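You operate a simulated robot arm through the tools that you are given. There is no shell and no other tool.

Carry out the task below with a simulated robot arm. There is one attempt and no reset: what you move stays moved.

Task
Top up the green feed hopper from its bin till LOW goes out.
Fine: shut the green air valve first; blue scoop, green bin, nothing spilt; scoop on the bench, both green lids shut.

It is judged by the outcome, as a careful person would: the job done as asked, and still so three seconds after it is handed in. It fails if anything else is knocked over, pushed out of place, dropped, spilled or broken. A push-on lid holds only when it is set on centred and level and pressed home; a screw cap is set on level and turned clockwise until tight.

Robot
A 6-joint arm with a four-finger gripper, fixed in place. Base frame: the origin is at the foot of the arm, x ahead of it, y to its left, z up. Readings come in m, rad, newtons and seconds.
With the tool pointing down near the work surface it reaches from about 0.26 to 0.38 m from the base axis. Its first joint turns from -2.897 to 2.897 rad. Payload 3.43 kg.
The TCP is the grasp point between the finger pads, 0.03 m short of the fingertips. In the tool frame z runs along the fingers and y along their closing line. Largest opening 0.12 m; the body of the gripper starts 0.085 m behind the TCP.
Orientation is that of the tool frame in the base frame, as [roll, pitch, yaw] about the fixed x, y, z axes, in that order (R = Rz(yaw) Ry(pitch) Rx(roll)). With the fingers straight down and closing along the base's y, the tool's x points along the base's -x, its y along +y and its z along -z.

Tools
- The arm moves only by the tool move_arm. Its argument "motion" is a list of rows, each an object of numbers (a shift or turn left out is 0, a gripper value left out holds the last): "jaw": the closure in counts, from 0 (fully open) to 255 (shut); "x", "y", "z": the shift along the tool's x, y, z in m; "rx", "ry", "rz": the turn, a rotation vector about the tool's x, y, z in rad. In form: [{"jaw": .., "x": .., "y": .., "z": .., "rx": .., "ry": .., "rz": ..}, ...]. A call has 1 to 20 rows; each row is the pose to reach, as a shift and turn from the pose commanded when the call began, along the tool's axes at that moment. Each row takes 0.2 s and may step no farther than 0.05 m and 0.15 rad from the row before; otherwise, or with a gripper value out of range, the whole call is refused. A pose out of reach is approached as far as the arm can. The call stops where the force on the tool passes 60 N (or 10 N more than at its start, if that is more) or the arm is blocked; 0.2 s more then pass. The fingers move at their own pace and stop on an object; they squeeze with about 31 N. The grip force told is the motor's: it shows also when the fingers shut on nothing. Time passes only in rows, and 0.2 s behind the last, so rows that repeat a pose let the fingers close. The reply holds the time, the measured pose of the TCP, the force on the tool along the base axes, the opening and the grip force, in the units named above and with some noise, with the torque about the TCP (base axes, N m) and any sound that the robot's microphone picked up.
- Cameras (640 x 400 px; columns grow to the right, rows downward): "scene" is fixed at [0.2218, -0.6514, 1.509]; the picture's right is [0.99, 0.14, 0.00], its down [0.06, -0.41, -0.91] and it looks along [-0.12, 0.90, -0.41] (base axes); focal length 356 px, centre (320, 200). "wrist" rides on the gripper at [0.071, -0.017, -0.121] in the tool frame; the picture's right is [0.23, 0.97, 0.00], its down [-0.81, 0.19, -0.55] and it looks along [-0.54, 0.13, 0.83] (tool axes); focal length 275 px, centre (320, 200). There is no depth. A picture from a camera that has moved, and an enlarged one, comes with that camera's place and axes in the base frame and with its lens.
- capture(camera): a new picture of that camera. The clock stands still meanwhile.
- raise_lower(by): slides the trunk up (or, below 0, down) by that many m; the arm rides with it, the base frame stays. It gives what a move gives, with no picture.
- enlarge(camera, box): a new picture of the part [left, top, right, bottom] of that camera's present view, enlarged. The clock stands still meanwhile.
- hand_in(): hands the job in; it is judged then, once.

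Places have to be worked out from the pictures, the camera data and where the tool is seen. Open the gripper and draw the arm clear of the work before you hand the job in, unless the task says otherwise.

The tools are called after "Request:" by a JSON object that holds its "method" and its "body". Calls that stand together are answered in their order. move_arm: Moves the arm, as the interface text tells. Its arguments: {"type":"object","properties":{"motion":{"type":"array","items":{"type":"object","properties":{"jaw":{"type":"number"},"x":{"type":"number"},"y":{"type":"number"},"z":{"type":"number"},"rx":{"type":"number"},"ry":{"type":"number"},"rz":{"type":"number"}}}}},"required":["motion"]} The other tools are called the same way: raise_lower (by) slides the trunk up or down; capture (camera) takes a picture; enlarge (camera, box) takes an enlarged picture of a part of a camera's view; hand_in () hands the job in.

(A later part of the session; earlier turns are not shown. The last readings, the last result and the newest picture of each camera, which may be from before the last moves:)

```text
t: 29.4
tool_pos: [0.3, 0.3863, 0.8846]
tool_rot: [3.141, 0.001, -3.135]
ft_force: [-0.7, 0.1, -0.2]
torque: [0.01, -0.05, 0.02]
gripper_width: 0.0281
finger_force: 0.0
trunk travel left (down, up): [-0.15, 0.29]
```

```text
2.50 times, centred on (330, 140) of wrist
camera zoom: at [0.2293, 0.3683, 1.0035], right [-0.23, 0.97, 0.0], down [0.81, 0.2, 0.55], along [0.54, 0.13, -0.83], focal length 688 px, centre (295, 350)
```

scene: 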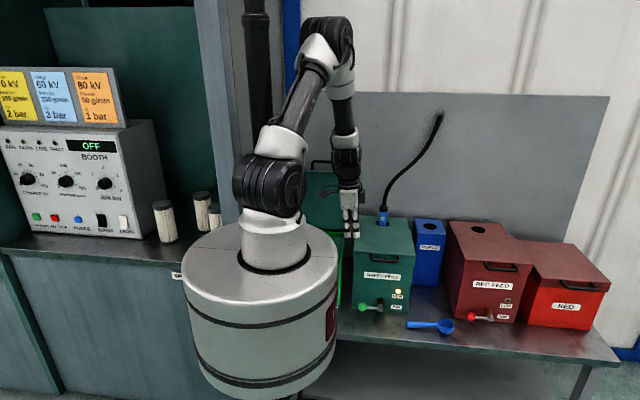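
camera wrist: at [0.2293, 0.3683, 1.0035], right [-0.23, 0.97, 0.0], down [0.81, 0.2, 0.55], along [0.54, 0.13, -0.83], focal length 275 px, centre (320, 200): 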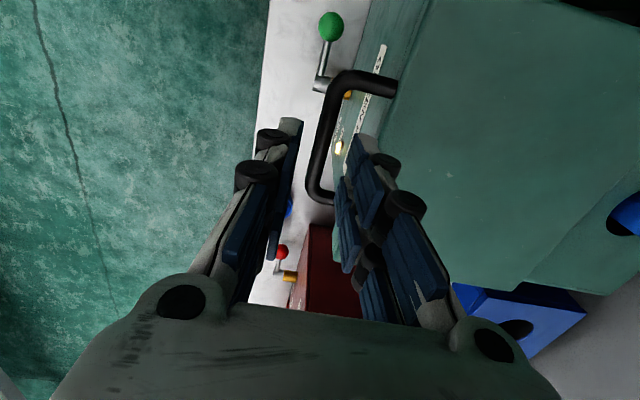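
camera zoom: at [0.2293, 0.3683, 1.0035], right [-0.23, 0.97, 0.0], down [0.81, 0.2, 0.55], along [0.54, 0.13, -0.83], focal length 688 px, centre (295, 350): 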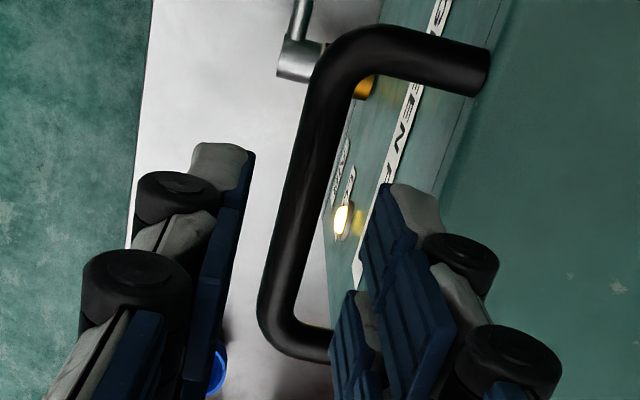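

Each side of the gripper carries a pair of blades, so it straddles the bar as intended, and the bar is centred between the sides. I lower the last 5 cm slowly.

Request:
{"method": "move_arm", "body": {"motion": [{"z": 0.0125}, {"z": 0.025}, {"z": 0.0375}, {"z": 0.05}]}}

Request:
{"method": "enlarge", "body": {"camera": "wrist", "box": [220, 60, 440, 220]}}

Request:
{"method": "enlarge", "body": {"camera": "scene", "box": [350, 200, 430, 260]}}

```text
t: 30.4
tool_pos: [0.2975, 0.3851, 0.8338]
tool_rot: [3.142, 0.001, -3.136]
ft_force: [0.6, -0.6, 0.2]
torque: [0.02, -0.05, 0.02]
gripper_width: 0.0283
finger_force: 0.1
trunk travel left (down, up): [-0.15, 0.29]
```

```text
2.50 times, centred on (330, 140) of wrist
camera zoom: at [0.2276, 0.3678, 0.9535], right [-0.23, 0.97, 0.0], down [0.81, 0.2, 0.55], along [0.54, 0.13, -0.83], focal length 688 px, centre (295, 350)
```

zoom: 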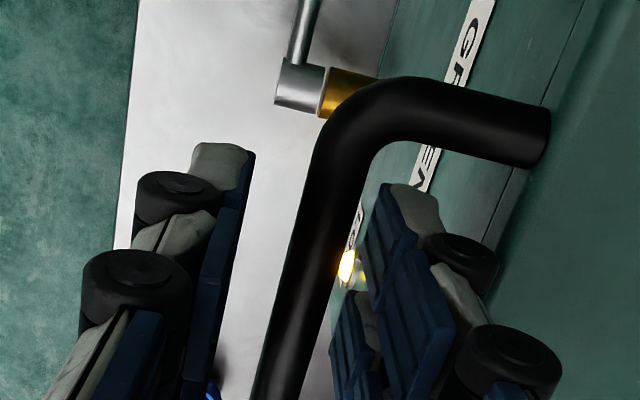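

```text
6.67 times, centred on (390, 230) of scene
camera zoom: at [0.2218, -0.6514, 1.509], right [0.99, 0.14, 0.0], down [0.06, -0.41, -0.91], along [-0.12, 0.9, -0.41], focal length 2375 px, centre (-147, 0)
```

zoom: 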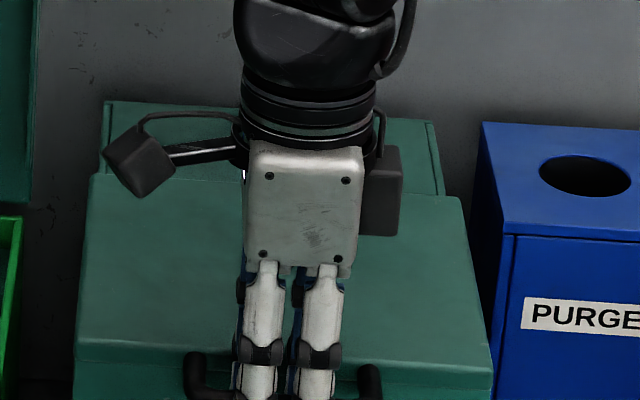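

The bar is between the fingertips. I close the jaw on it.

Request:
{"method": "move_arm", "body": {"motion": [{"jaw": 255}, {}, {}, {}]}}

Request:
{"method": "enlarge", "body": {"camera": "wrist", "box": [220, 60, 440, 220]}}

```text
t: 31.4
tool_pos: [0.2978, 0.3889, 0.8349]
tool_rot: [3.139, 0.003, -3.134]
ft_force: [-6.9, 22.9, -0.7]
torque: [0.45, -0.07, 1.08]
gripper_width: 0.0112
finger_force: 44.5
trunk travel left (down, up): [-0.15, 0.29]
```

```text
2.50 times, centred on (330, 140) of wrist
camera zoom: at [0.2274, 0.3704, 0.9538], right [-0.24, 0.97, 0.0], down [0.81, 0.2, 0.56], along [0.54, 0.13, -0.83], focal length 688 px, centre (295, 350)
```

zoom: 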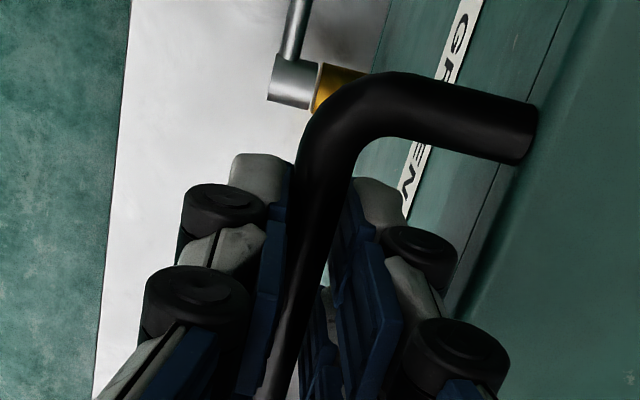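

The bar (11 mm) is gripped; the side force shows it sits about 5 mm farther back than my command. I ease that out and start lifting the lid along its hinge arc (radius ≈0.223 m), the first 15°.

Request:
{"method": "move_arm", "body": {"motion": [{"y": 0.0045}, {"y": 0.0053, "z": -0.0194}, {"y": 0.0079, "z": -0.0387}, {"y": 0.0121, "z": -0.0577}, {"y": 0.0121, "z": -0.0577}]}}

Request:
{"method": "enlarge", "body": {"camera": "scene", "box": [330, 170, 450, 310]}}

```text
t: 32.5
tool_pos: [0.2985, 0.3959, 0.8922]
tool_rot: [-3.139, -0.001, -3.137]
ft_force: [13.2, -4.9, -0.8]
torque: [-0.16, -0.11, 1.22]
gripper_width: 0.0111
finger_force: 44.8
trunk travel left (down, up): [-0.15, 0.29]
```

```text
2.86 times, centred on (390, 240) of scene
camera zoom: at [0.2218, -0.6514, 1.509], right [0.99, 0.14, 0.0], down [0.06, -0.41, -0.91], along [-0.12, 0.9, -0.41], focal length 1018 px, centre (120, 86)
```

zoom: 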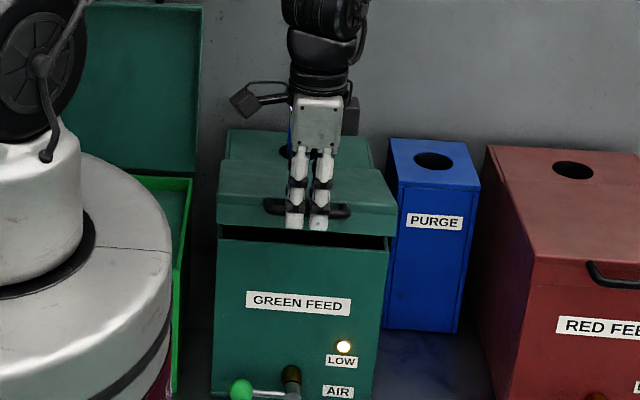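

The lid is lifting cleanly with small forces. I carry on along the arc to about 50°.

Request:
{"method": "move_arm", "body": {"motion": [{"y": 0.0058, "z": -0.0186}, {"y": 0.0133, "z": -0.0365}, {"y": 0.0223, "z": -0.0538}, {"y": 0.0327, "z": -0.0702}, {"y": 0.0446, "z": -0.0856}, {"y": 0.0577, "z": -0.1}, {"y": 0.0721, "z": -0.1131}, {"y": 0.0721, "z": -0.1131}]}}

Request:
{"method": "enlarge", "body": {"camera": "scene", "box": [330, 120, 450, 310]}}

```text
t: 34.4
tool_pos: [0.2976, 0.4712, 1.0045]
tool_rot: [3.141, 0.0, -3.137]
ft_force: [3.7, -0.7, 0.6]
torque: [0.0, -0.03, 0.57]
gripper_width: 0.0108
finger_force: 44.5
trunk travel left (down, up): [-0.15, 0.29]
```

```text
2.11 times, centred on (390, 215) of scene
camera zoom: at [0.2218, -0.6514, 1.509], right [0.99, 0.14, 0.0], down [0.06, -0.41, -0.91], along [-0.12, 0.9, -0.41], focal length 750 px, centre (173, 168)
```

zoom: 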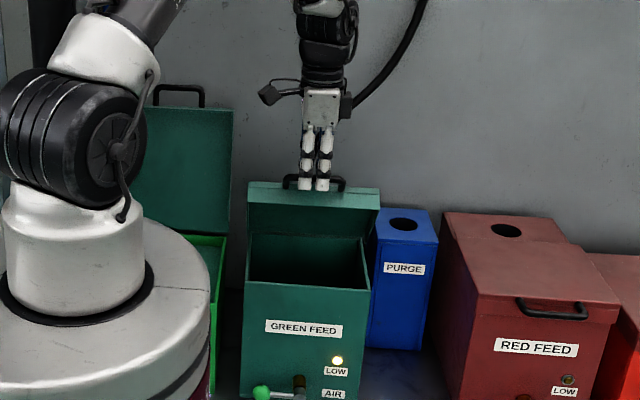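

The lid is at about 50° and the force is near zero. I continue to about 80°, then check clearance to the suction hose.

Request:
{"method": "move_arm", "body": {"motion": [{"y": 0.0154, "z": -0.0119}, {"y": 0.0318, "z": -0.0223}, {"y": 0.0491, "z": -0.0313}, {"y": 0.067, "z": -0.0388}, {"y": 0.0856, "z": -0.0446}, {"y": 0.1046, "z": -0.0488}, {"y": 0.1046, "z": -0.0488}]}}

Request:
{"method": "enlarge", "body": {"camera": "scene", "box": [330, 90, 450, 310]}}

Request:
{"method": "capture", "body": {"camera": "wrist"}}

```text
t: 36.0
tool_pos: [0.2989, 0.5758, 1.0538]
tool_rot: [3.141, 0.003, -3.139]
ft_force: [0.7, -1.1, 4.7]
torque: [-0.02, 0.15, -0.29]
gripper_width: 0.0112
finger_force: 44.5
trunk travel left (down, up): [-0.15, 0.29]
```

```text
1.82 times, centred on (390, 200) of scene
camera zoom: at [0.2218, -0.6514, 1.509], right [0.99, 0.14, 0.0], down [0.06, -0.41, -0.91], along [-0.12, 0.9, -0.41], focal length 648 px, centre (193, 200)
```

zoom: 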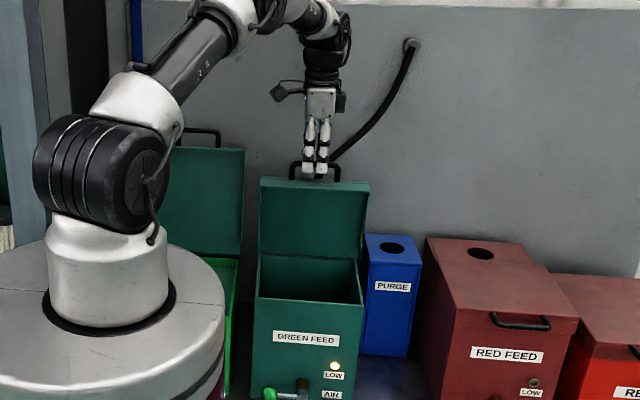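

```text
taken
camera wrist: at [0.2269, 0.5584, 1.1734], right [-0.23, 0.97, 0.0], down [0.81, 0.19, 0.55], along [0.54, 0.13, -0.83], focal length 275 px, centre (320, 200)
```

wrist: 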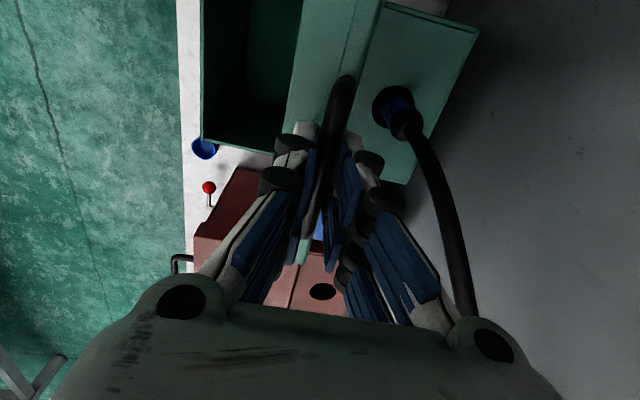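

Clear of the hose. I bring the lid past vertical to about 95° in small steps, watching the force for its stop.

Request:
{"method": "move_arm", "body": {"motion": [{"y": 0.0193, "z": -0.0026}, {"y": 0.0387, "z": -0.0034}, {"y": 0.0485, "z": -0.003}, {"y": 0.0581, "z": -0.0026}, {"y": 0.0581, "z": -0.0026}]}}

Request:
{"method": "enlarge", "body": {"camera": "scene", "box": [330, 90, 450, 310]}}

Request:
{"method": "capture", "body": {"camera": "wrist"}}

```text
t: 37.1
tool_pos: [0.2969, 0.6259, 1.0554]
tool_rot: [-3.141, 0.002, -3.139]
ft_force: [18.2, -1.5, -4.6]
torque: [-0.12, 0.02, -0.53]
gripper_width: 0.011
finger_force: 44.7
out of reach, approached as far as the arm can: row 4, 5
trunk travel left (down, up): [-0.15, 0.29]
```

```text
1.82 times, centred on (390, 200) of scene
camera zoom: at [0.2218, -0.6514, 1.509], right [0.99, 0.14, 0.0], down [0.06, -0.41, -0.91], along [-0.12, 0.9, -0.41], focal length 648 px, centre (193, 200)
```

zoom: 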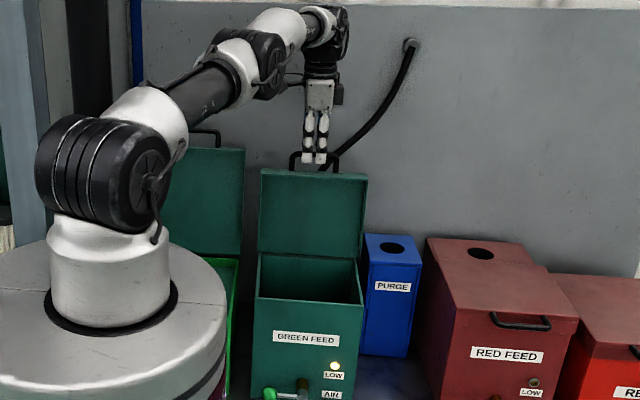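

```text
taken
camera wrist: at [0.2268, 0.6085, 1.175], right [-0.23, 0.97, 0.0], down [0.81, 0.19, 0.55], along [0.54, 0.13, -0.83], focal length 275 px, centre (320, 200)
```

wrist: 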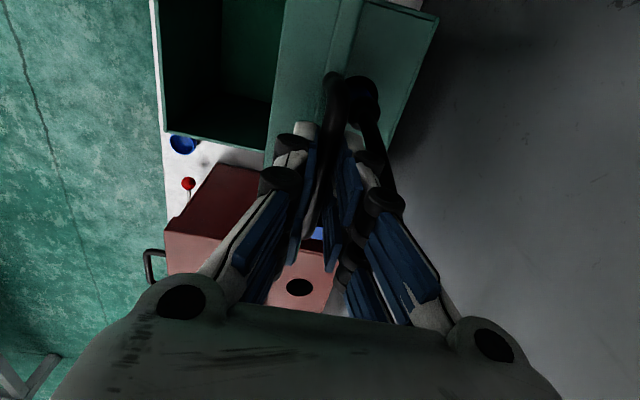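

The arm is near its reach limit with the tool upright; the lid is at about 93°. I lean the tool forward about the bar to gain reach and push the lid a little further back to its rest.

Request:
{"method": "move_arm", "body": {"motion": [{"rx": -0.1}, {"rx": -0.2}, {"rx": -0.3}, {"rx": -0.35, "y": 0.006}, {"rx": -0.35, "y": 0.012}, {"rx": -0.35, "y": 0.018}, {"rx": -0.35, "y": 0.018}]}}

Request:
{"method": "enlarge", "body": {"camera": "scene", "box": [330, 90, 450, 310]}}

```text
t: 38.8
tool_pos: [0.2974, 0.6448, 1.0527]
tool_rot: [2.797, -0.003, -3.138]
ft_force: [17.5, -3.9, -18.0]
torque: [-0.18, -0.41, -1.44]
gripper_width: 0.0113
finger_force: 45.3
trunk travel left (down, up): [-0.15, 0.29]
```

```text
1.82 times, centred on (390, 200) of scene
camera zoom: at [0.2218, -0.6514, 1.509], right [0.99, 0.14, 0.0], down [0.06, -0.41, -0.91], along [-0.12, 0.9, -0.41], focal length 648 px, centre (193, 200)
```

zoom: 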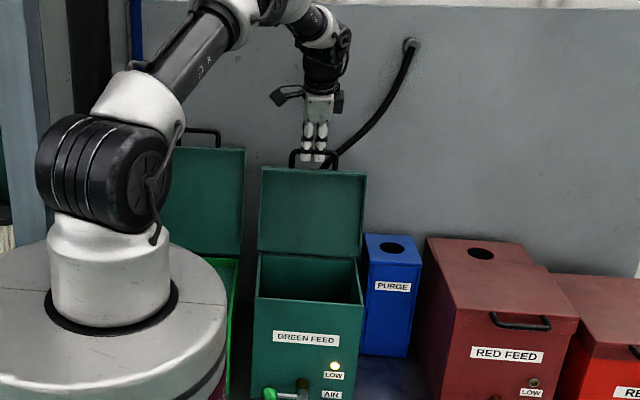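

The bar is now about 99° round the hinge with the tool pulled down slightly. I press back a few more millimetres to see whether it has reached its stop.

Request:
{"method": "move_arm", "body": {"motion": [{"y": 0.003, "z": 0.0033}, {"y": 0.0062, "z": 0.0065}, {"y": 0.0062, "z": 0.0065}]}}

```text
t: 39.5
tool_pos: [0.2963, 0.6539, 1.0514]
tool_rot: [2.791, -0.002, -3.138]
ft_force: [19.1, -3.0, -12.0]
torque: [-0.14, 0.5, -1.19]
gripper_width: 0.0113
finger_force: 44.4
trunk travel left (down, up): [-0.15, 0.29]
```

No stop yet at about 101°. I go slightly further, feeling for the stop, while staying short of the hose.

Request:
{"method": "move_arm", "body": {"motion": [{"y": 0.003, "z": 0.0033}, {"y": 0.0062, "z": 0.0065}, {"y": 0.0062, "z": 0.0065}]}}

Request:
{"method": "capture", "body": {"camera": "wrist"}}

```text
t: 40.4
tool_pos: [0.2958, 0.6565, 1.0512]
tool_rot: [2.79, -0.003, -3.14]
ft_force: [13.7, -21.7, 9.0]
torque: [-0.36, 0.3, -1.33]
gripper_width: 0.0116
finger_force: 45.0
trunk travel left (down, up): [-0.15, 0.29]
```

```text
taken
camera wrist: at [0.226, 0.5984, 1.1567], right [-0.23, 0.91, 0.34], down [0.81, -0.01, 0.58], along [0.54, 0.41, -0.74], focal length 275 px, centre (320, 200)
```

wrist: 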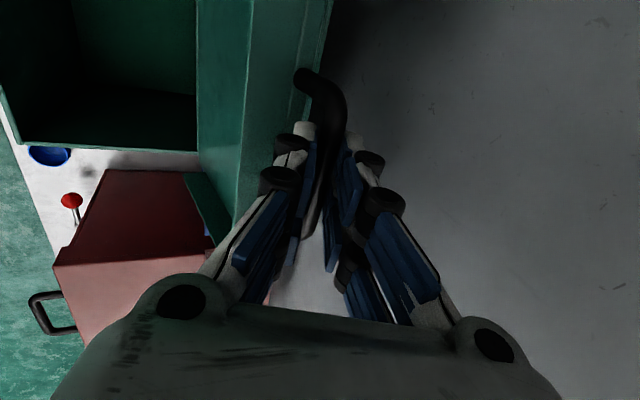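

The back force rose to 22 N with little motion: the lid is on its open stop (~102°). I relax slightly, open the jaw just enough, and withdraw upward along the fingers.

Request:
{"method": "move_arm", "body": {"motion": [{"y": -0.004, "z": -0.002}, {"jaw": 200, "y": -0.004, "z": -0.002}, {"y": -0.004, "z": -0.002}, {"y": -0.004, "z": -0.002}, {"y": -0.004, "z": -0.012}, {"y": -0.004, "z": -0.03}, {"y": -0.004, "z": -0.055}, {"y": -0.004, "z": -0.085}]}}

Request:
{"method": "enlarge", "body": {"camera": "scene", "box": [330, 90, 450, 310]}}

Request:
{"method": "capture", "body": {"camera": "wrist"}}

```text
t: 42.1
tool_pos: [0.2945, 0.6281, 1.1249]
tool_rot: [2.794, -0.002, -3.137]
ft_force: [-0.3, -0.1, 0.0]
torque: [-0.01, 0.0, 0.0]
gripper_width: 0.0258
finger_force: 0.0
trunk travel left (down, up): [-0.15, 0.29]
```

```text
1.82 times, centred on (390, 200) of scene
camera zoom: at [0.2218, -0.6514, 1.509], right [0.99, 0.14, 0.0], down [0.06, -0.41, -0.91], along [-0.12, 0.9, -0.41], focal length 648 px, centre (193, 200)
```

zoom: 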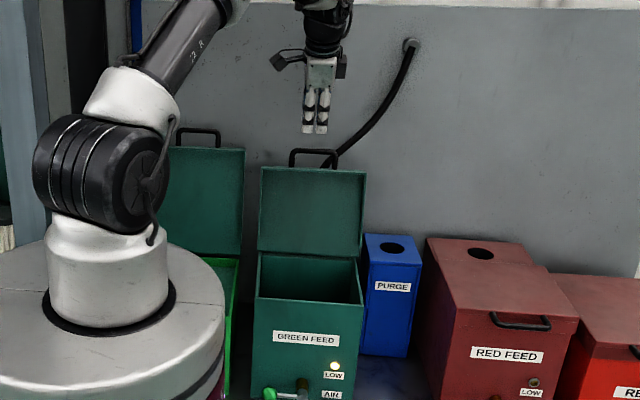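

```text
taken
camera wrist: at [0.2234, 0.5696, 1.2321], right [-0.23, 0.91, 0.33], down [0.81, 0.0, 0.59], along [0.54, 0.41, -0.74], focal length 275 px, centre (320, 200)
```

wrist: 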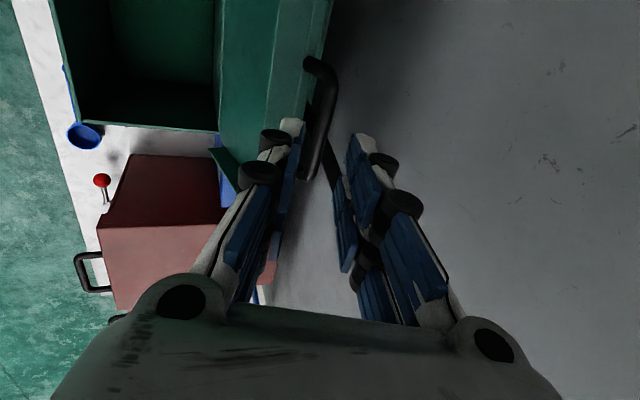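

The lid stands open by itself. I bring the tool upright again and move to a point above the bench in front of the scoop's handle, looking into the hopper and bin on the way.

Request:
{"method": "move_arm", "body": {"motion": [{"x": -0.01, "y": -0.033, "z": -0.02, "rx": 0.04}, {"x": -0.027, "y": -0.065, "z": -0.04, "rx": 0.09}, {"x": -0.044, "y": -0.098, "z": -0.05, "rx": 0.13}, {"x": -0.061, "y": -0.13, "z": -0.055, "rx": 0.18}, {"x": -0.08, "y": -0.163, "z": -0.06, "rx": 0.22}, {"x": -0.098, "y": -0.195, "z": -0.063, "rx": 0.26}, {"x": -0.116, "y": -0.228, "z": -0.065, "rx": 0.31}, {"x": -0.1355, "y": -0.2607, "z": -0.067, "rx": 0.348}]}}

Request:
{"method": "capture", "body": {"camera": "wrist"}}

Request:
{"method": "enlarge", "body": {"camera": "scene", "box": [280, 180, 440, 330]}}

```text
t: 44.0
tool_pos: [0.4304, 0.3622, 1.1009]
tool_rot: [3.141, 0.0, -3.139]
ft_force: [0.4, -0.6, -0.2]
torque: [0.02, 0.0, 0.02]
gripper_width: 0.0259
finger_force: 0.1
trunk travel left (down, up): [-0.15, 0.29]
```

```text
taken
camera wrist: at [0.3605, 0.344, 1.2196], right [-0.24, 0.97, 0.0], down [0.81, 0.2, 0.55], along [0.54, 0.13, -0.83], focal length 275 px, centre (320, 200)
```

wrist: 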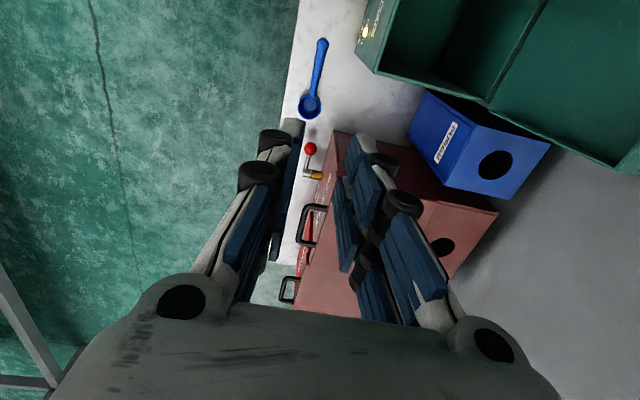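

```text
2.67 times, centred on (360, 255) of scene
camera zoom: at [0.2218, -0.6514, 1.509], right [0.99, 0.14, 0.0], down [0.06, -0.41, -0.91], along [-0.12, 0.9, -0.41], focal length 950 px, centre (213, 53)
```

zoom: 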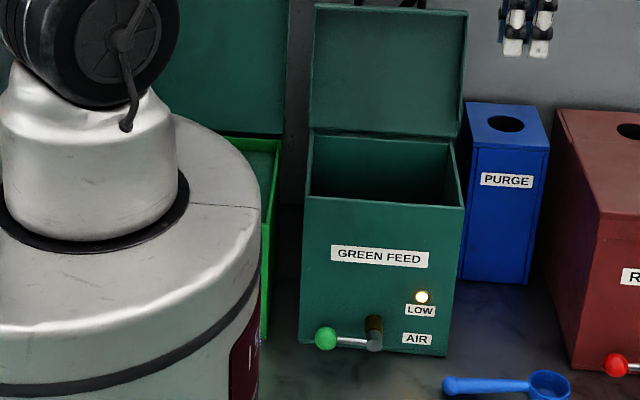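

I lower the trunk the remaining 0.15 m (tool to about z 0.95, clear of everything) to get good reach at bench level, then look closely at the scoop.

Request:
{"method": "raise_lower", "body": {"by": -0.15}}

Request:
{"method": "capture", "body": {"camera": "wrist"}}

Request:
{"method": "enlarge", "body": {"camera": "wrist", "box": [240, 0, 400, 100]}}

Request:
{"method": "enlarge", "body": {"camera": "scene", "box": [395, 305, 465, 345]}}

```text
t: 45.7
tool_pos: [0.4297, 0.3626, 0.9507]
tool_rot: [3.141, 0.0, -3.136]
ft_force: [0.5, 0.1, -0.1]
torque: [0.01, 0.0, -0.01]
gripper_width: 0.0259
finger_force: 0.1
trunk travel left (down, up): [0.0, 0.44]
```

```text
taken
camera wrist: at [0.36, 0.3446, 1.0701], right [-0.23, 0.97, 0.0], down [0.81, 0.19, 0.55], along [0.54, 0.13, -0.83], focal length 275 px, centre (320, 200)
```

wrist: 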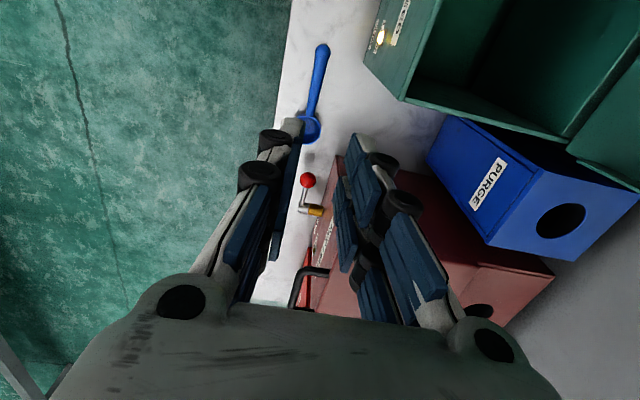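

```text
4.00 times, centred on (320, 50) of wrist
camera zoom: at [0.36, 0.3446, 1.0701], right [-0.23, 0.97, 0.0], down [0.81, 0.19, 0.55], along [0.54, 0.13, -0.83], focal length 1101 px, centre (320, 800)
```

zoom: 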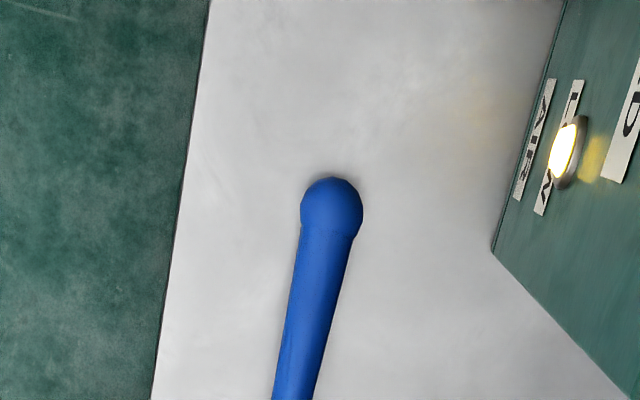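

```text
9.14 times, centred on (430, 325) of scene
camera zoom: at [0.2218, -0.6514, 1.509], right [0.99, 0.14, 0.0], down [0.06, -0.41, -0.91], along [-0.12, 0.9, -0.41], focal length 3258 px, centre (-686, -943)
```

zoom: 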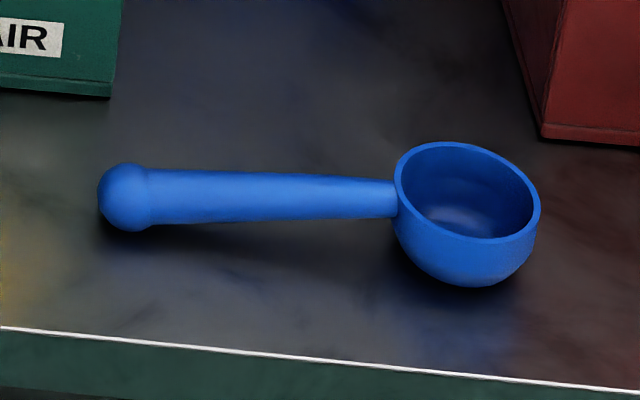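

The scoop's knob centre is at about (0.402, 0.360, 0.582) resting on the bench (z≈0.57), the rim centre at (0.525, 0.359, 0.602), with an ~18 mm handle. I descend over the handle at x≈0.447 with the jaw 5 cm open, stopping above it first.

Request:
{"method": "move_arm", "body": {"motion": [{"jaw": 149, "x": -0.006, "y": -0.001, "z": 0.04}, {"x": -0.012, "y": -0.002, "z": 0.08}, {"x": -0.0173, "y": -0.0026, "z": 0.12}, {"x": -0.0173, "y": -0.0026, "z": 0.16}, {"x": -0.0173, "y": -0.0026, "z": 0.2}, {"x": -0.0173, "y": -0.0026, "z": 0.25}, {"x": -0.0173, "y": -0.0026, "z": 0.27}]}}

Request:
{"method": "capture", "body": {"camera": "wrist"}}

Request:
{"method": "enlarge", "body": {"camera": "scene", "box": [390, 260, 490, 345]}}

```text
t: 47.3
tool_pos: [0.4477, 0.3599, 0.6794]
tool_rot: [3.14, 0.0, -3.136]
ft_force: [0.5, -0.2, 0.1]
torque: [-0.03, 0.0, 0.0]
gripper_width: 0.0497
finger_force: 0.0
trunk travel left (down, up): [0.0, 0.44]
```

```text
taken
camera wrist: at [0.376, 0.3423, 0.7982], right [-0.23, 0.97, 0.0], down [0.81, 0.19, 0.55], along [0.54, 0.13, -0.83], focal length 275 px, centre (320, 200)
```

wrist: 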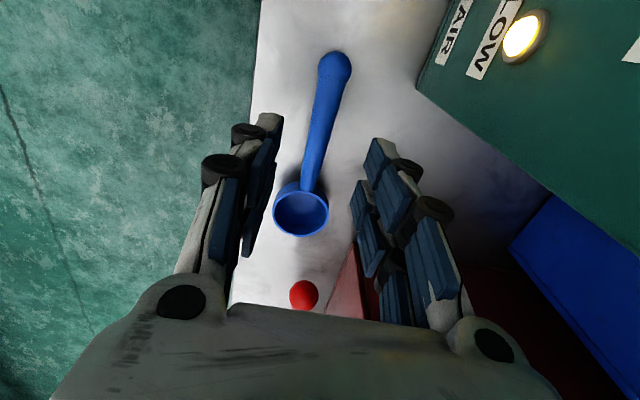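

```text
4.71 times, centred on (440, 302) of scene
camera zoom: at [0.2218, -0.6514, 1.509], right [0.99, 0.14, 0.0], down [0.06, -0.41, -0.91], along [-0.12, 0.9, -0.41], focal length 1677 px, centre (-245, -282)
```

zoom: 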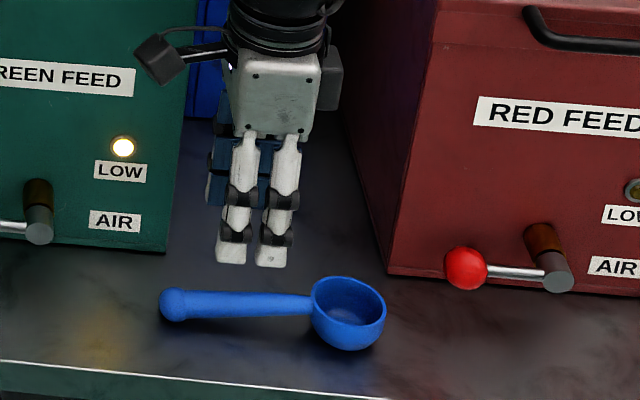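

The scoop lies straight along x at y≈0.359, right between the fingers. I go down to 7 mm above bench contact and close on the handle.

Request:
{"method": "move_arm", "body": {"motion": [{"z": 0.02}, {"z": 0.04}, {"z": 0.058}, {"z": 0.071}]}}

Request:
{"method": "enlarge", "body": {"camera": "scene", "box": [400, 290, 480, 345]}}

```text
t: 48.3
tool_pos: [0.4488, 0.3604, 0.6088]
tool_rot: [3.142, 0.001, -3.137]
ft_force: [0.3, -0.2, 0.9]
torque: [0.0, 0.06, 0.04]
gripper_width: 0.0499
finger_force: 0.0
trunk travel left (down, up): [0.0, 0.44]
```

```text
7.27 times, centred on (440, 318) of scene
camera zoom: at [0.2218, -0.6514, 1.509], right [0.99, 0.14, 0.0], down [0.06, -0.41, -0.91], along [-0.12, 0.9, -0.41], focal length 2591 px, centre (-553, -654)
```

zoom: 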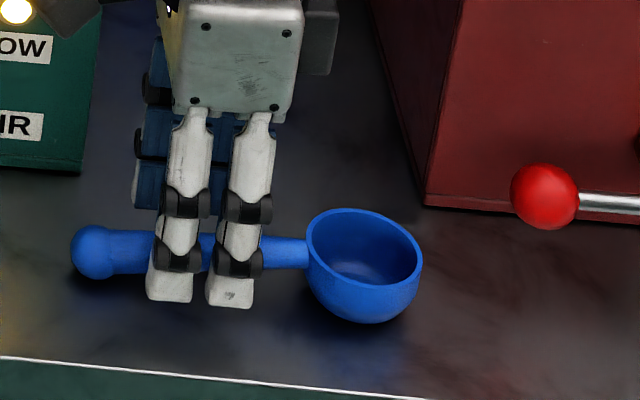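

The fingers straddle the handle; I ease down 4 mm more and close the jaw.

Request:
{"method": "move_arm", "body": {"motion": [{"z": 0.004}, {"jaw": 255, "z": 0.004}, {"z": 0.004}, {"z": 0.004}, {"z": 0.004}, {"z": 0.004}]}}

Request:
{"method": "enlarge", "body": {"camera": "scene", "box": [400, 290, 480, 345]}}

Request:
{"method": "capture", "body": {"camera": "wrist"}}

```text
t: 49.7
tool_pos: [0.4476, 0.3604, 0.6043]
tool_rot: [3.14, 0.001, -3.137]
ft_force: [1.0, -0.2, -0.5]
torque: [0.01, 0.0, 0.02]
gripper_width: 0.017
finger_force: 30.4
trunk travel left (down, up): [0.0, 0.44]
```

```text
7.27 times, centred on (440, 318) of scene
camera zoom: at [0.2218, -0.6514, 1.509], right [0.99, 0.14, 0.0], down [0.06, -0.41, -0.91], along [-0.12, 0.9, -0.41], focal length 2591 px, centre (-553, -654)
```

zoom: 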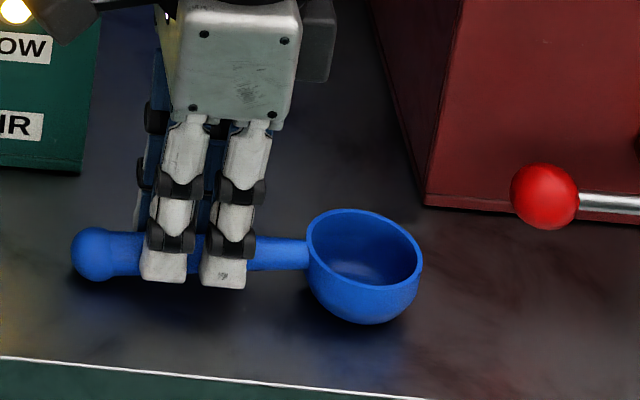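

```text
taken
camera wrist: at [0.3776, 0.3428, 0.7247], right [-0.23, 0.97, 0.0], down [0.81, 0.2, 0.55], along [0.54, 0.13, -0.83], focal length 275 px, centre (320, 200)
```

wrist: 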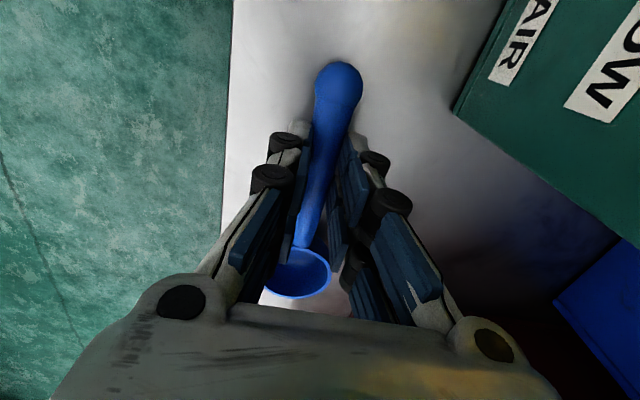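

The handle is held (17 mm). I lift the scoop straight up.

Request:
{"method": "move_arm", "body": {"motion": [{"z": -0.01}, {"z": -0.03}, {"z": -0.06}, {"z": -0.1}, {"z": -0.14}, {"z": -0.18}, {"z": -0.22}, {"z": -0.26}, {"z": -0.3}, {"z": -0.34}]}}

Request:
{"method": "capture", "body": {"camera": "scene"}}

Request:
{"method": "capture", "body": {"camera": "wrist"}}

```text
t: 51.9
tool_pos: [0.4486, 0.3586, 0.9463]
tool_rot: [-3.141, -0.002, -3.138]
ft_force: [0.0, 0.0, -0.7]
torque: [-0.01, 0.06, 0.0]
gripper_width: 0.0171
finger_force: 31.0
trunk travel left (down, up): [0.0, 0.44]
```

```text
taken
```

scene: 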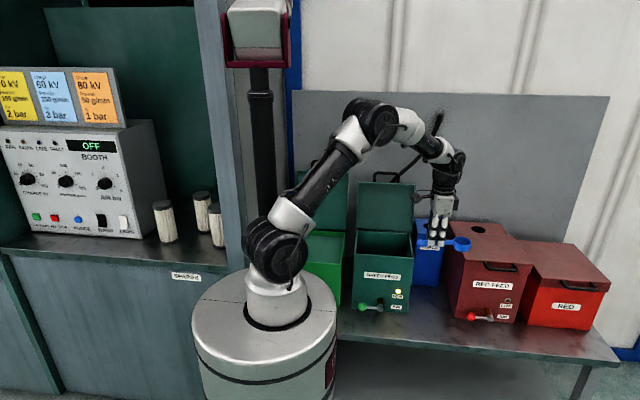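

```text
taken
camera wrist: at [0.378, 0.3403, 1.0663], right [-0.23, 0.97, 0.0], down [0.81, 0.2, 0.55], along [0.54, 0.13, -0.83], focal length 275 px, centre (320, 200)
```

wrist: 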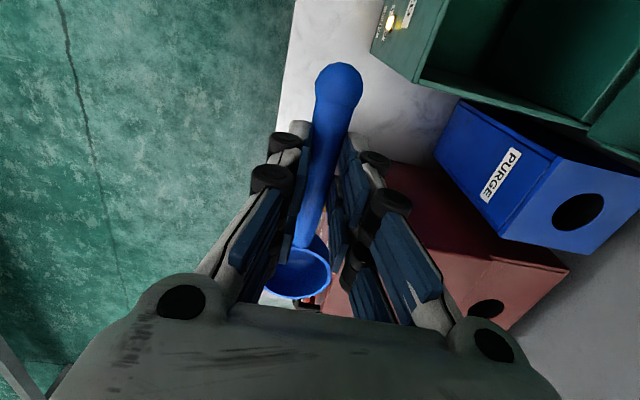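

The scoop is held firmly, bowl toward +x. Before scooping I rehearse the pour with the empty scoop: I bring it over the open hopper with the handle square to the arm's plane, so I can roll it in-plane.

Request:
{"method": "move_arm", "body": {"motion": [{"x": 0.028, "y": 0.0245, "z": -0.01, "rz": 0.048}, {"x": 0.056, "y": 0.049, "z": -0.02, "rz": 0.096}, {"x": 0.084, "y": 0.0735, "z": -0.02, "rz": 0.145}, {"x": 0.112, "y": 0.098, "z": -0.02, "rz": 0.193}, {"x": 0.14, "y": 0.1225, "z": -0.02, "rz": 0.241}, {"x": 0.168, "y": 0.147, "z": -0.02, "rz": 0.29}, {"x": 0.196, "y": 0.172, "z": -0.02, "rz": 0.338}, {"x": 0.2236, "y": 0.1964, "z": -0.02, "rz": 0.386}]}}

Request:
{"method": "capture", "body": {"camera": "scene"}}

Request:
{"method": "capture", "body": {"camera": "wrist"}}

```text
t: 53.7
tool_pos: [0.2226, 0.5549, 0.965]
tool_rot: [-3.14, 0.001, 2.759]
ft_force: [-0.2, 1.3, -0.3]
torque: [0.05, 0.06, 0.0]
gripper_width: 0.0169
finger_force: 30.3
trunk travel left (down, up): [0.0, 0.44]
```

```text
taken
```

scene: 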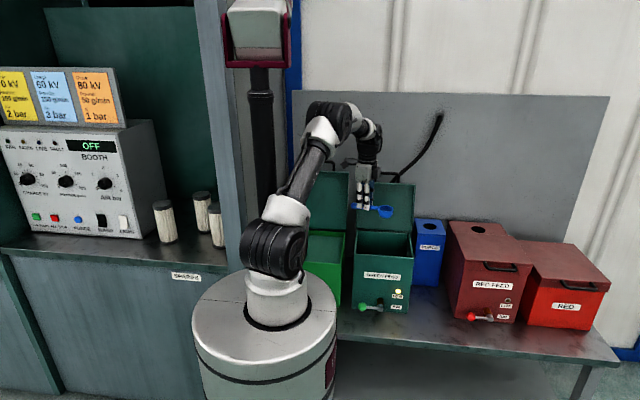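

```text
taken
camera wrist: at [0.1508, 0.5652, 1.0841], right [0.15, 0.99, 0.0], down [0.82, -0.12, 0.55], along [0.55, -0.08, -0.83], focal length 275 px, centre (320, 200)
```

wrist: 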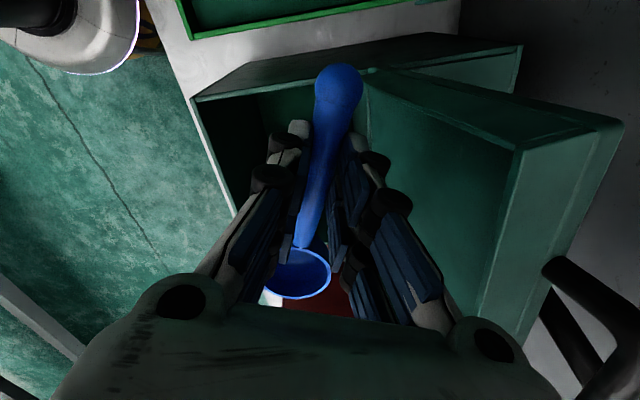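

The scoop is over the hopper. I roll it outward in the arm's plane in two stages, first to about 43°, to see that the wrist passes smoothly.

Request:
{"method": "move_arm", "body": {"motion": [{"y": -0.0021, "rx": -0.125}, {"y": -0.0041, "rx": -0.25}, {"y": -0.006, "rx": -0.375}, {"y": -0.0079, "rx": -0.5}, {"y": -0.0097, "rx": -0.625}, {"y": -0.0112, "rx": -0.75}]}}

```text
t: 55.3
tool_pos: [0.2363, 0.5348, 0.9475]
tool_rot: [2.512, -0.024, 2.73]
ft_force: [0.0, -0.7, -1.0]
torque: [0.07, 0.05, 0.01]
gripper_width: 0.017
finger_force: 30.7
out of reach, approached as far as the arm can: row 6
trunk travel left (down, up): [0.0, 0.44]
stopped in row 6: the arm was blocked; the commanded pose is now the measured one
```

The roll was blocked at about 36°. I look at what the arm is doing.

Request:
{"method": "enlarge", "body": {"camera": "scene", "box": [220, 70, 460, 320]}}

Request:
{"method": "capture", "body": {"camera": "wrist"}}

```text
1.60 times, centred on (340, 195) of scene
camera zoom: at [0.2218, -0.6514, 1.509], right [0.99, 0.14, 0.0], down [0.06, -0.41, -0.91], along [-0.12, 0.9, -0.41], focal length 570 px, centre (288, 208)
```

zoom: 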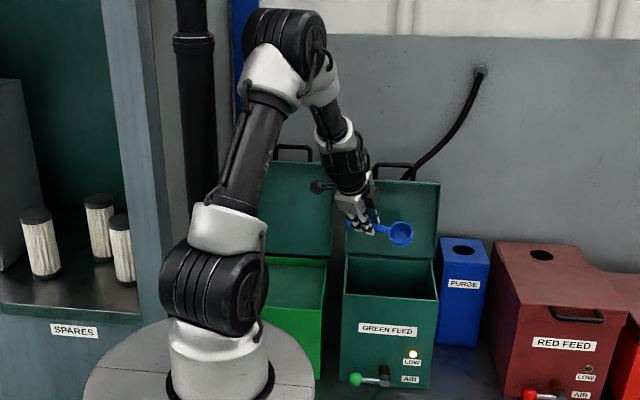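

```text
taken
camera wrist: at [0.1398, 0.4839, 1.0341], right [0.12, 0.81, 0.58], down [0.69, -0.49, 0.54], along [0.72, 0.34, -0.61], focal length 275 px, centre (320, 200)
```

wrist: 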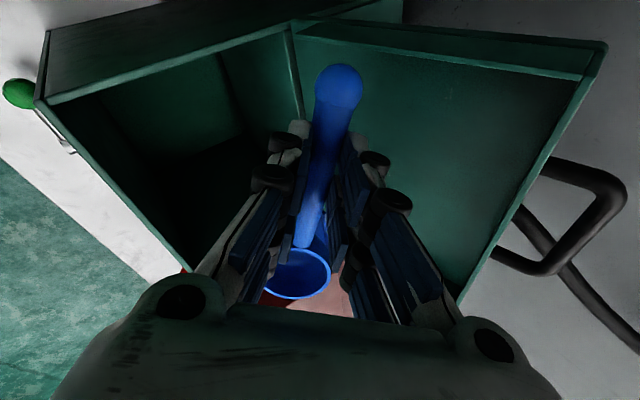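

The forearm and tool are in line (wrist straight): rolling exactly in the arm's plane jams there, whereas leaning to the left of the plane worked before. I go back upright with the bowl along +x, then try the roll toward +y, which passes to the left.

Request:
{"method": "move_arm", "body": {"motion": [{"x": 0.002, "y": 0.001, "z": -0.006, "rx": 0.104, "ry": 0.018, "rz": -0.068}, {"x": 0.004, "y": 0.002, "z": -0.012, "rx": 0.209, "ry": 0.036, "rz": -0.135}, {"x": 0.006, "y": 0.003, "z": -0.018, "rx": 0.313, "ry": 0.053, "rz": -0.203}, {"x": 0.008, "y": 0.004, "z": -0.024, "rx": 0.417, "ry": 0.071, "rz": -0.27}, {"x": 0.01, "y": 0.005, "z": -0.03, "rx": 0.522, "ry": 0.089, "rz": -0.338}, {"x": 0.0118, "y": 0.0064, "z": -0.0353, "rx": 0.626, "ry": 0.107, "rz": -0.4055}]}}

```text
t: 56.7
tool_pos: [0.2154, 0.5264, 0.9788]
tool_rot: [-3.136, 0.001, -3.133]
ft_force: [1.4, -0.6, -0.9]
torque: [-0.01, 0.02, -0.04]
gripper_width: 0.0168
finger_force: 31.1
trunk travel left (down, up): [0.0, 0.44]
```

Upright again with the bowl along +x. Now the roll toward +y, to about 57° first.

Request:
{"method": "move_arm", "body": {"motion": [{"y": -0.002, "rx": -0.125}, {"y": -0.004, "rx": -0.25}, {"y": -0.006, "rx": -0.375}, {"y": -0.008, "rx": -0.5}, {"y": -0.0097, "rx": -0.625}, {"y": -0.0112, "rx": -0.75}, {"y": -0.0127, "rx": -0.875}, {"y": -0.0139, "rx": -1.0}]}}

```text
t: 58.5
tool_pos: [0.2162, 0.5126, 0.9772]
tool_rot: [2.144, -0.001, -3.135]
ft_force: [-0.4, 0.2, -0.8]
torque: [-0.05, 0.05, 0.0]
gripper_width: 0.0169
finger_force: 31.3
trunk travel left (down, up): [0.0, 0.44]
```

It passed smoothly with no deviation. I continue the rehearsal roll to about 105°.

Request:
{"method": "move_arm", "body": {"motion": [{"rx": -0.12}, {"rx": -0.24}, {"rx": -0.36}, {"rx": -0.48}, {"rx": -0.6}, {"rx": -0.72}, {"rx": -0.84}]}}

Request:
{"method": "enlarge", "body": {"camera": "scene", "box": [220, 70, 460, 320]}}

Request:
{"method": "capture", "body": {"camera": "wrist"}}

```text
t: 60.1
tool_pos: [0.2174, 0.5122, 0.9765]
tool_rot: [1.301, 0.0, -3.135]
ft_force: [0.3, 0.0, -0.3]
torque: [-0.03, 0.05, -0.01]
gripper_width: 0.0167
finger_force: 31.1
trunk travel left (down, up): [0.0, 0.44]
```

```text
1.60 times, centred on (340, 195) of scene
camera zoom: at [0.2218, -0.6514, 1.509], right [0.99, 0.14, 0.0], down [0.06, -0.41, -0.91], along [-0.12, 0.9, -0.41], focal length 570 px, centre (288, 208)
```

zoom: 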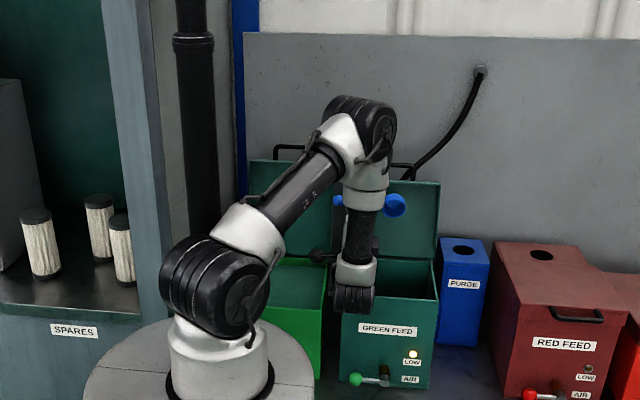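

```text
taken
camera wrist: at [0.147, 0.399, 0.9281], right [-0.23, -0.26, 0.94], down [0.81, -0.58, 0.04], along [0.53, 0.77, 0.34], focal length 275 px, centre (320, 200)
```

wrist: 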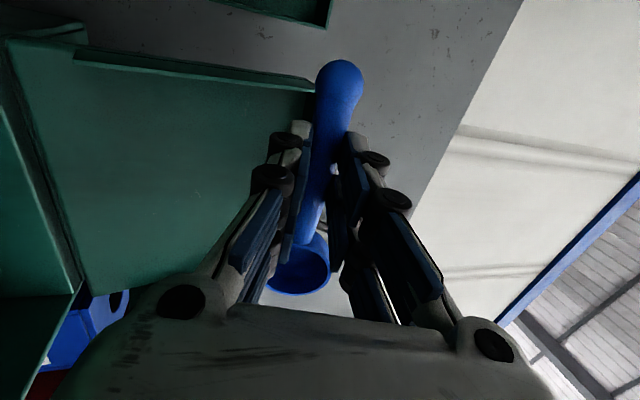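

The full roll to 105° works and the bowl stays over the hopper. I roll back upright the same way.

Request:
{"method": "move_arm", "body": {"motion": [{"rx": 0.123}, {"rx": 0.246}, {"rx": 0.369}, {"rx": 0.492}, {"rx": 0.615}, {"rx": 0.738}, {"rx": 0.861}, {"rx": 0.984}, {"rx": 1.107}, {"rx": 1.23}, {"rx": 1.353}, {"rx": 1.476}, {"rx": 1.599}, {"rx": 1.722}, {"rx": 1.84}]}}

```text
t: 63.3
tool_pos: [0.2182, 0.5113, 0.978]
tool_rot: [-3.136, 0.001, -3.136]
ft_force: [0.3, 0.9, -1.1]
torque: [0.02, -0.02, 0.02]
gripper_width: 0.0165
finger_force: 31.1
trunk travel left (down, up): [0.0, 0.44]
```

Back upright. Now I move over the green bin, still well above its rim, and look at the powder.

Request:
{"method": "move_arm", "body": {"motion": [{"x": 0.04, "y": 0.004}, {"x": 0.08, "y": 0.008}, {"x": 0.12, "y": 0.012}, {"x": 0.16, "y": 0.016}, {"x": 0.2, "y": 0.02}, {"x": 0.238, "y": 0.024}]}}

Request:
{"method": "capture", "body": {"camera": "wrist"}}

Request:
{"method": "enlarge", "body": {"camera": "scene", "box": [270, 140, 430, 320]}}

```text
t: 64.7
tool_pos: [-0.0229, 0.5349, 0.9717]
tool_rot: [-3.132, 0.002, -3.138]
ft_force: [-0.1, -0.3, -1.3]
torque: [-0.02, 0.02, -0.01]
gripper_width: 0.0168
finger_force: 31.2
trunk travel left (down, up): [0.0, 0.44]
```

```text
taken
camera wrist: at [-0.0933, 0.5184, 1.0912], right [-0.23, 0.97, -0.01], down [0.81, 0.2, 0.55], along [0.54, 0.12, -0.83], focal length 275 px, centre (320, 200)
```

wrist: 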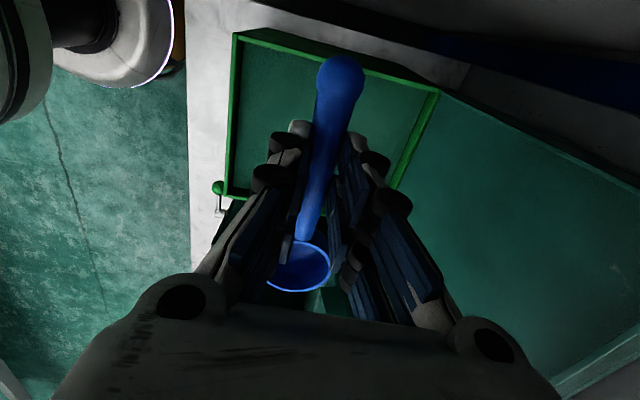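

```text
2.22 times, centred on (350, 230) of scene
camera zoom: at [0.2218, -0.6514, 1.509], right [0.99, 0.14, 0.0], down [0.06, -0.41, -0.91], along [-0.12, 0.9, -0.41], focal length 792 px, centre (253, 133)
```

zoom: 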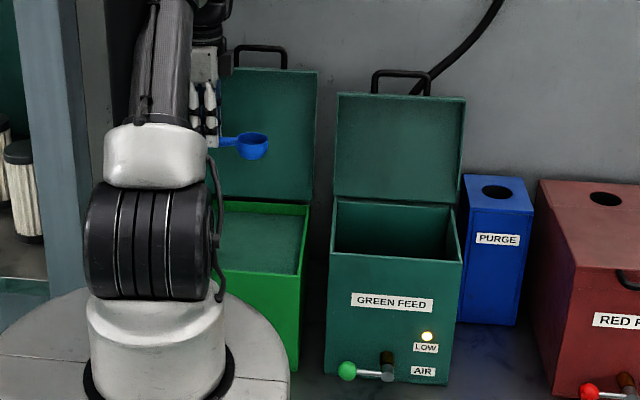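

I zoom to measure the powder level against the bin's rim.

Request:
{"method": "enlarge", "body": {"camera": "wrist", "box": [190, 10, 450, 210]}}

Request:
{"method": "enlarge", "body": {"camera": "scene", "box": [312, 222, 352, 262]}}

```text
2.00 times, centred on (320, 110) of wrist
camera zoom: at [-0.0933, 0.5184, 1.0912], right [-0.23, 0.97, -0.01], down [0.81, 0.2, 0.55], along [0.54, 0.12, -0.83], focal length 551 px, centre (320, 380)
```

zoom: 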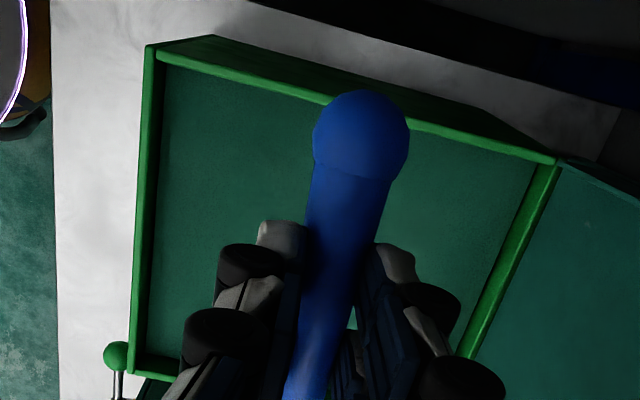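

```text
10.00 times, centred on (332, 242) of scene
camera zoom: at [0.2218, -0.6514, 1.509], right [0.99, 0.14, 0.0], down [0.06, -0.41, -0.91], along [-0.12, 0.9, -0.41], focal length 3563 px, centre (200, -220)
```

zoom: 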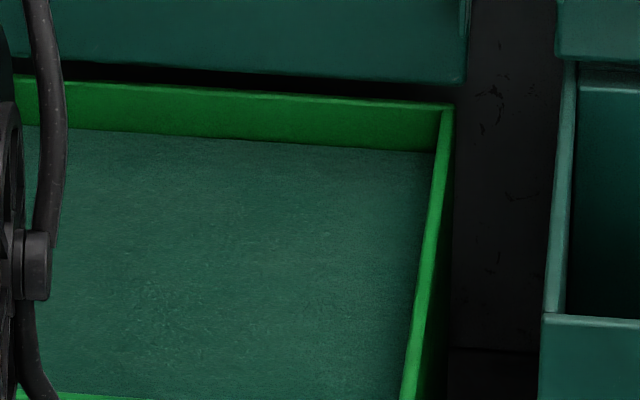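

The powder lies at about z 0.751, 2 cm below the rim (0.773); inside, the bin spans x −0.054…0.135, y 0.44…0.655. I tip the bowl down 40° above the bin and lower it to just above the rim.

Request:
{"method": "move_arm", "body": {"motion": [{"x": 0.0, "y": 0.002, "z": 0.01, "ry": 0.116}, {"x": -0.001, "y": 0.004, "z": 0.025, "ry": 0.233}, {"x": -0.001, "y": 0.006, "z": 0.04, "ry": 0.349}, {"x": -0.002, "y": 0.008, "z": 0.055, "ry": 0.465}, {"x": -0.002, "y": 0.009, "z": 0.072, "ry": 0.582}, {"x": -0.003, "y": 0.01, "z": 0.092, "ry": 0.698}]}}

Request:
{"method": "capture", "body": {"camera": "wrist"}}

Request:
{"method": "enlarge", "body": {"camera": "scene", "box": [270, 140, 430, 320]}}

```text
t: 66.1
tool_pos: [-0.0179, 0.5446, 0.885]
tool_rot: [-3.139, -0.701, -3.134]
ft_force: [0.6, -0.4, -0.8]
torque: [0.02, 0.01, -0.01]
gripper_width: 0.0166
finger_force: 31.5
trunk travel left (down, up): [0.0, 0.44]
```

```text
taken
camera wrist: at [0.0067, 0.5279, 1.0217], right [-0.18, 0.97, 0.15], down [0.97, 0.2, -0.1], along [-0.13, 0.12, -0.98], focal length 275 px, centre (320, 200)
```

wrist: 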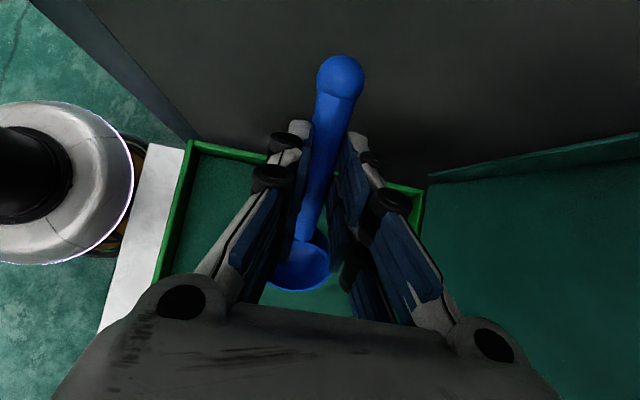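

```text
2.22 times, centred on (350, 230) of scene
camera zoom: at [0.2218, -0.6514, 1.509], right [0.99, 0.14, 0.0], down [0.06, -0.41, -0.91], along [-0.12, 0.9, -0.41], focal length 792 px, centre (253, 133)
```

zoom: 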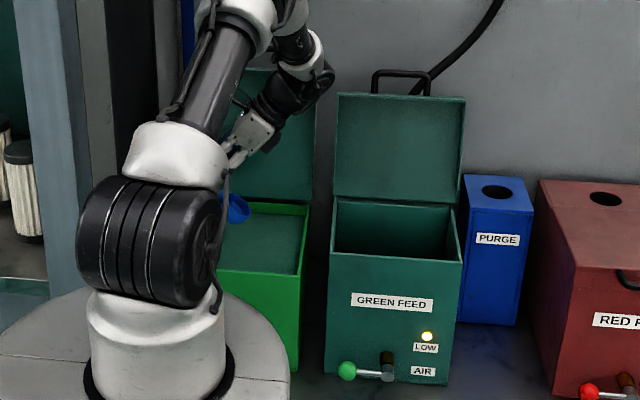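

The tilt is good. I plunge the bowl into the powder slowly and then push forward 3 cm.

Request:
{"method": "move_arm", "body": {"motion": [{"x": -0.0194, "z": 0.0229}, {"x": -0.0387, "z": 0.0458}, {"x": -0.0484, "z": 0.0573}, {"x": -0.058, "z": 0.0688}, {"x": -0.0645, "z": 0.0764}, {"x": -0.0721, "z": 0.07}, {"x": -0.0798, "z": 0.0635}, {"x": -0.0874, "z": 0.057}]}}

Request:
{"method": "capture", "body": {"camera": "wrist"}}

Request:
{"method": "enlarge", "body": {"camera": "scene", "box": [300, 200, 360, 260]}}

```text
t: 67.9
tool_pos: [0.0138, 0.5437, 0.7844]
tool_rot: [-3.137, -0.697, -3.136]
ft_force: [-0.4, 0.4, -0.8]
torque: [-0.01, -0.01, -0.02]
gripper_width: 0.0169
finger_force: 31.1
trunk travel left (down, up): [0.0, 0.44]
```

```text
taken
camera wrist: at [0.0364, 0.527, 0.9228], right [-0.18, 0.97, 0.15], down [0.98, 0.2, -0.1], along [-0.12, 0.12, -0.98], focal length 275 px, centre (320, 200)
```

wrist: 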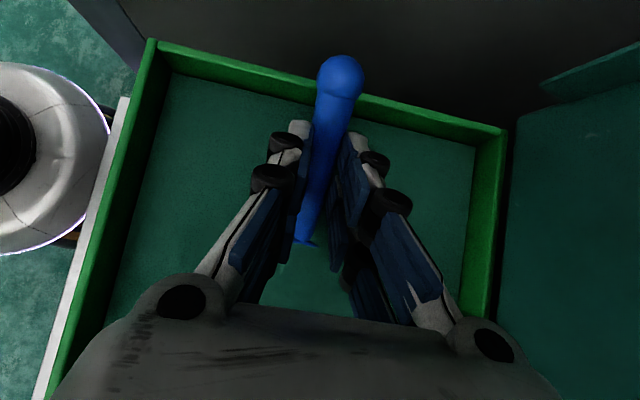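

```text
6.67 times, centred on (330, 230) of scene
camera zoom: at [0.2218, -0.6514, 1.509], right [0.99, 0.14, 0.0], down [0.06, -0.41, -0.91], along [-0.12, 0.9, -0.41], focal length 2375 px, centre (253, 0)
```

zoom: 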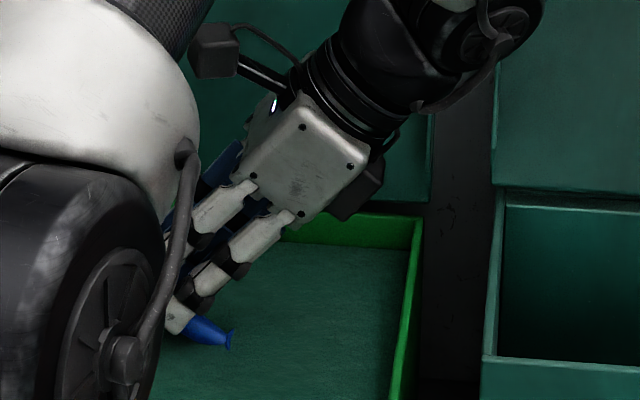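

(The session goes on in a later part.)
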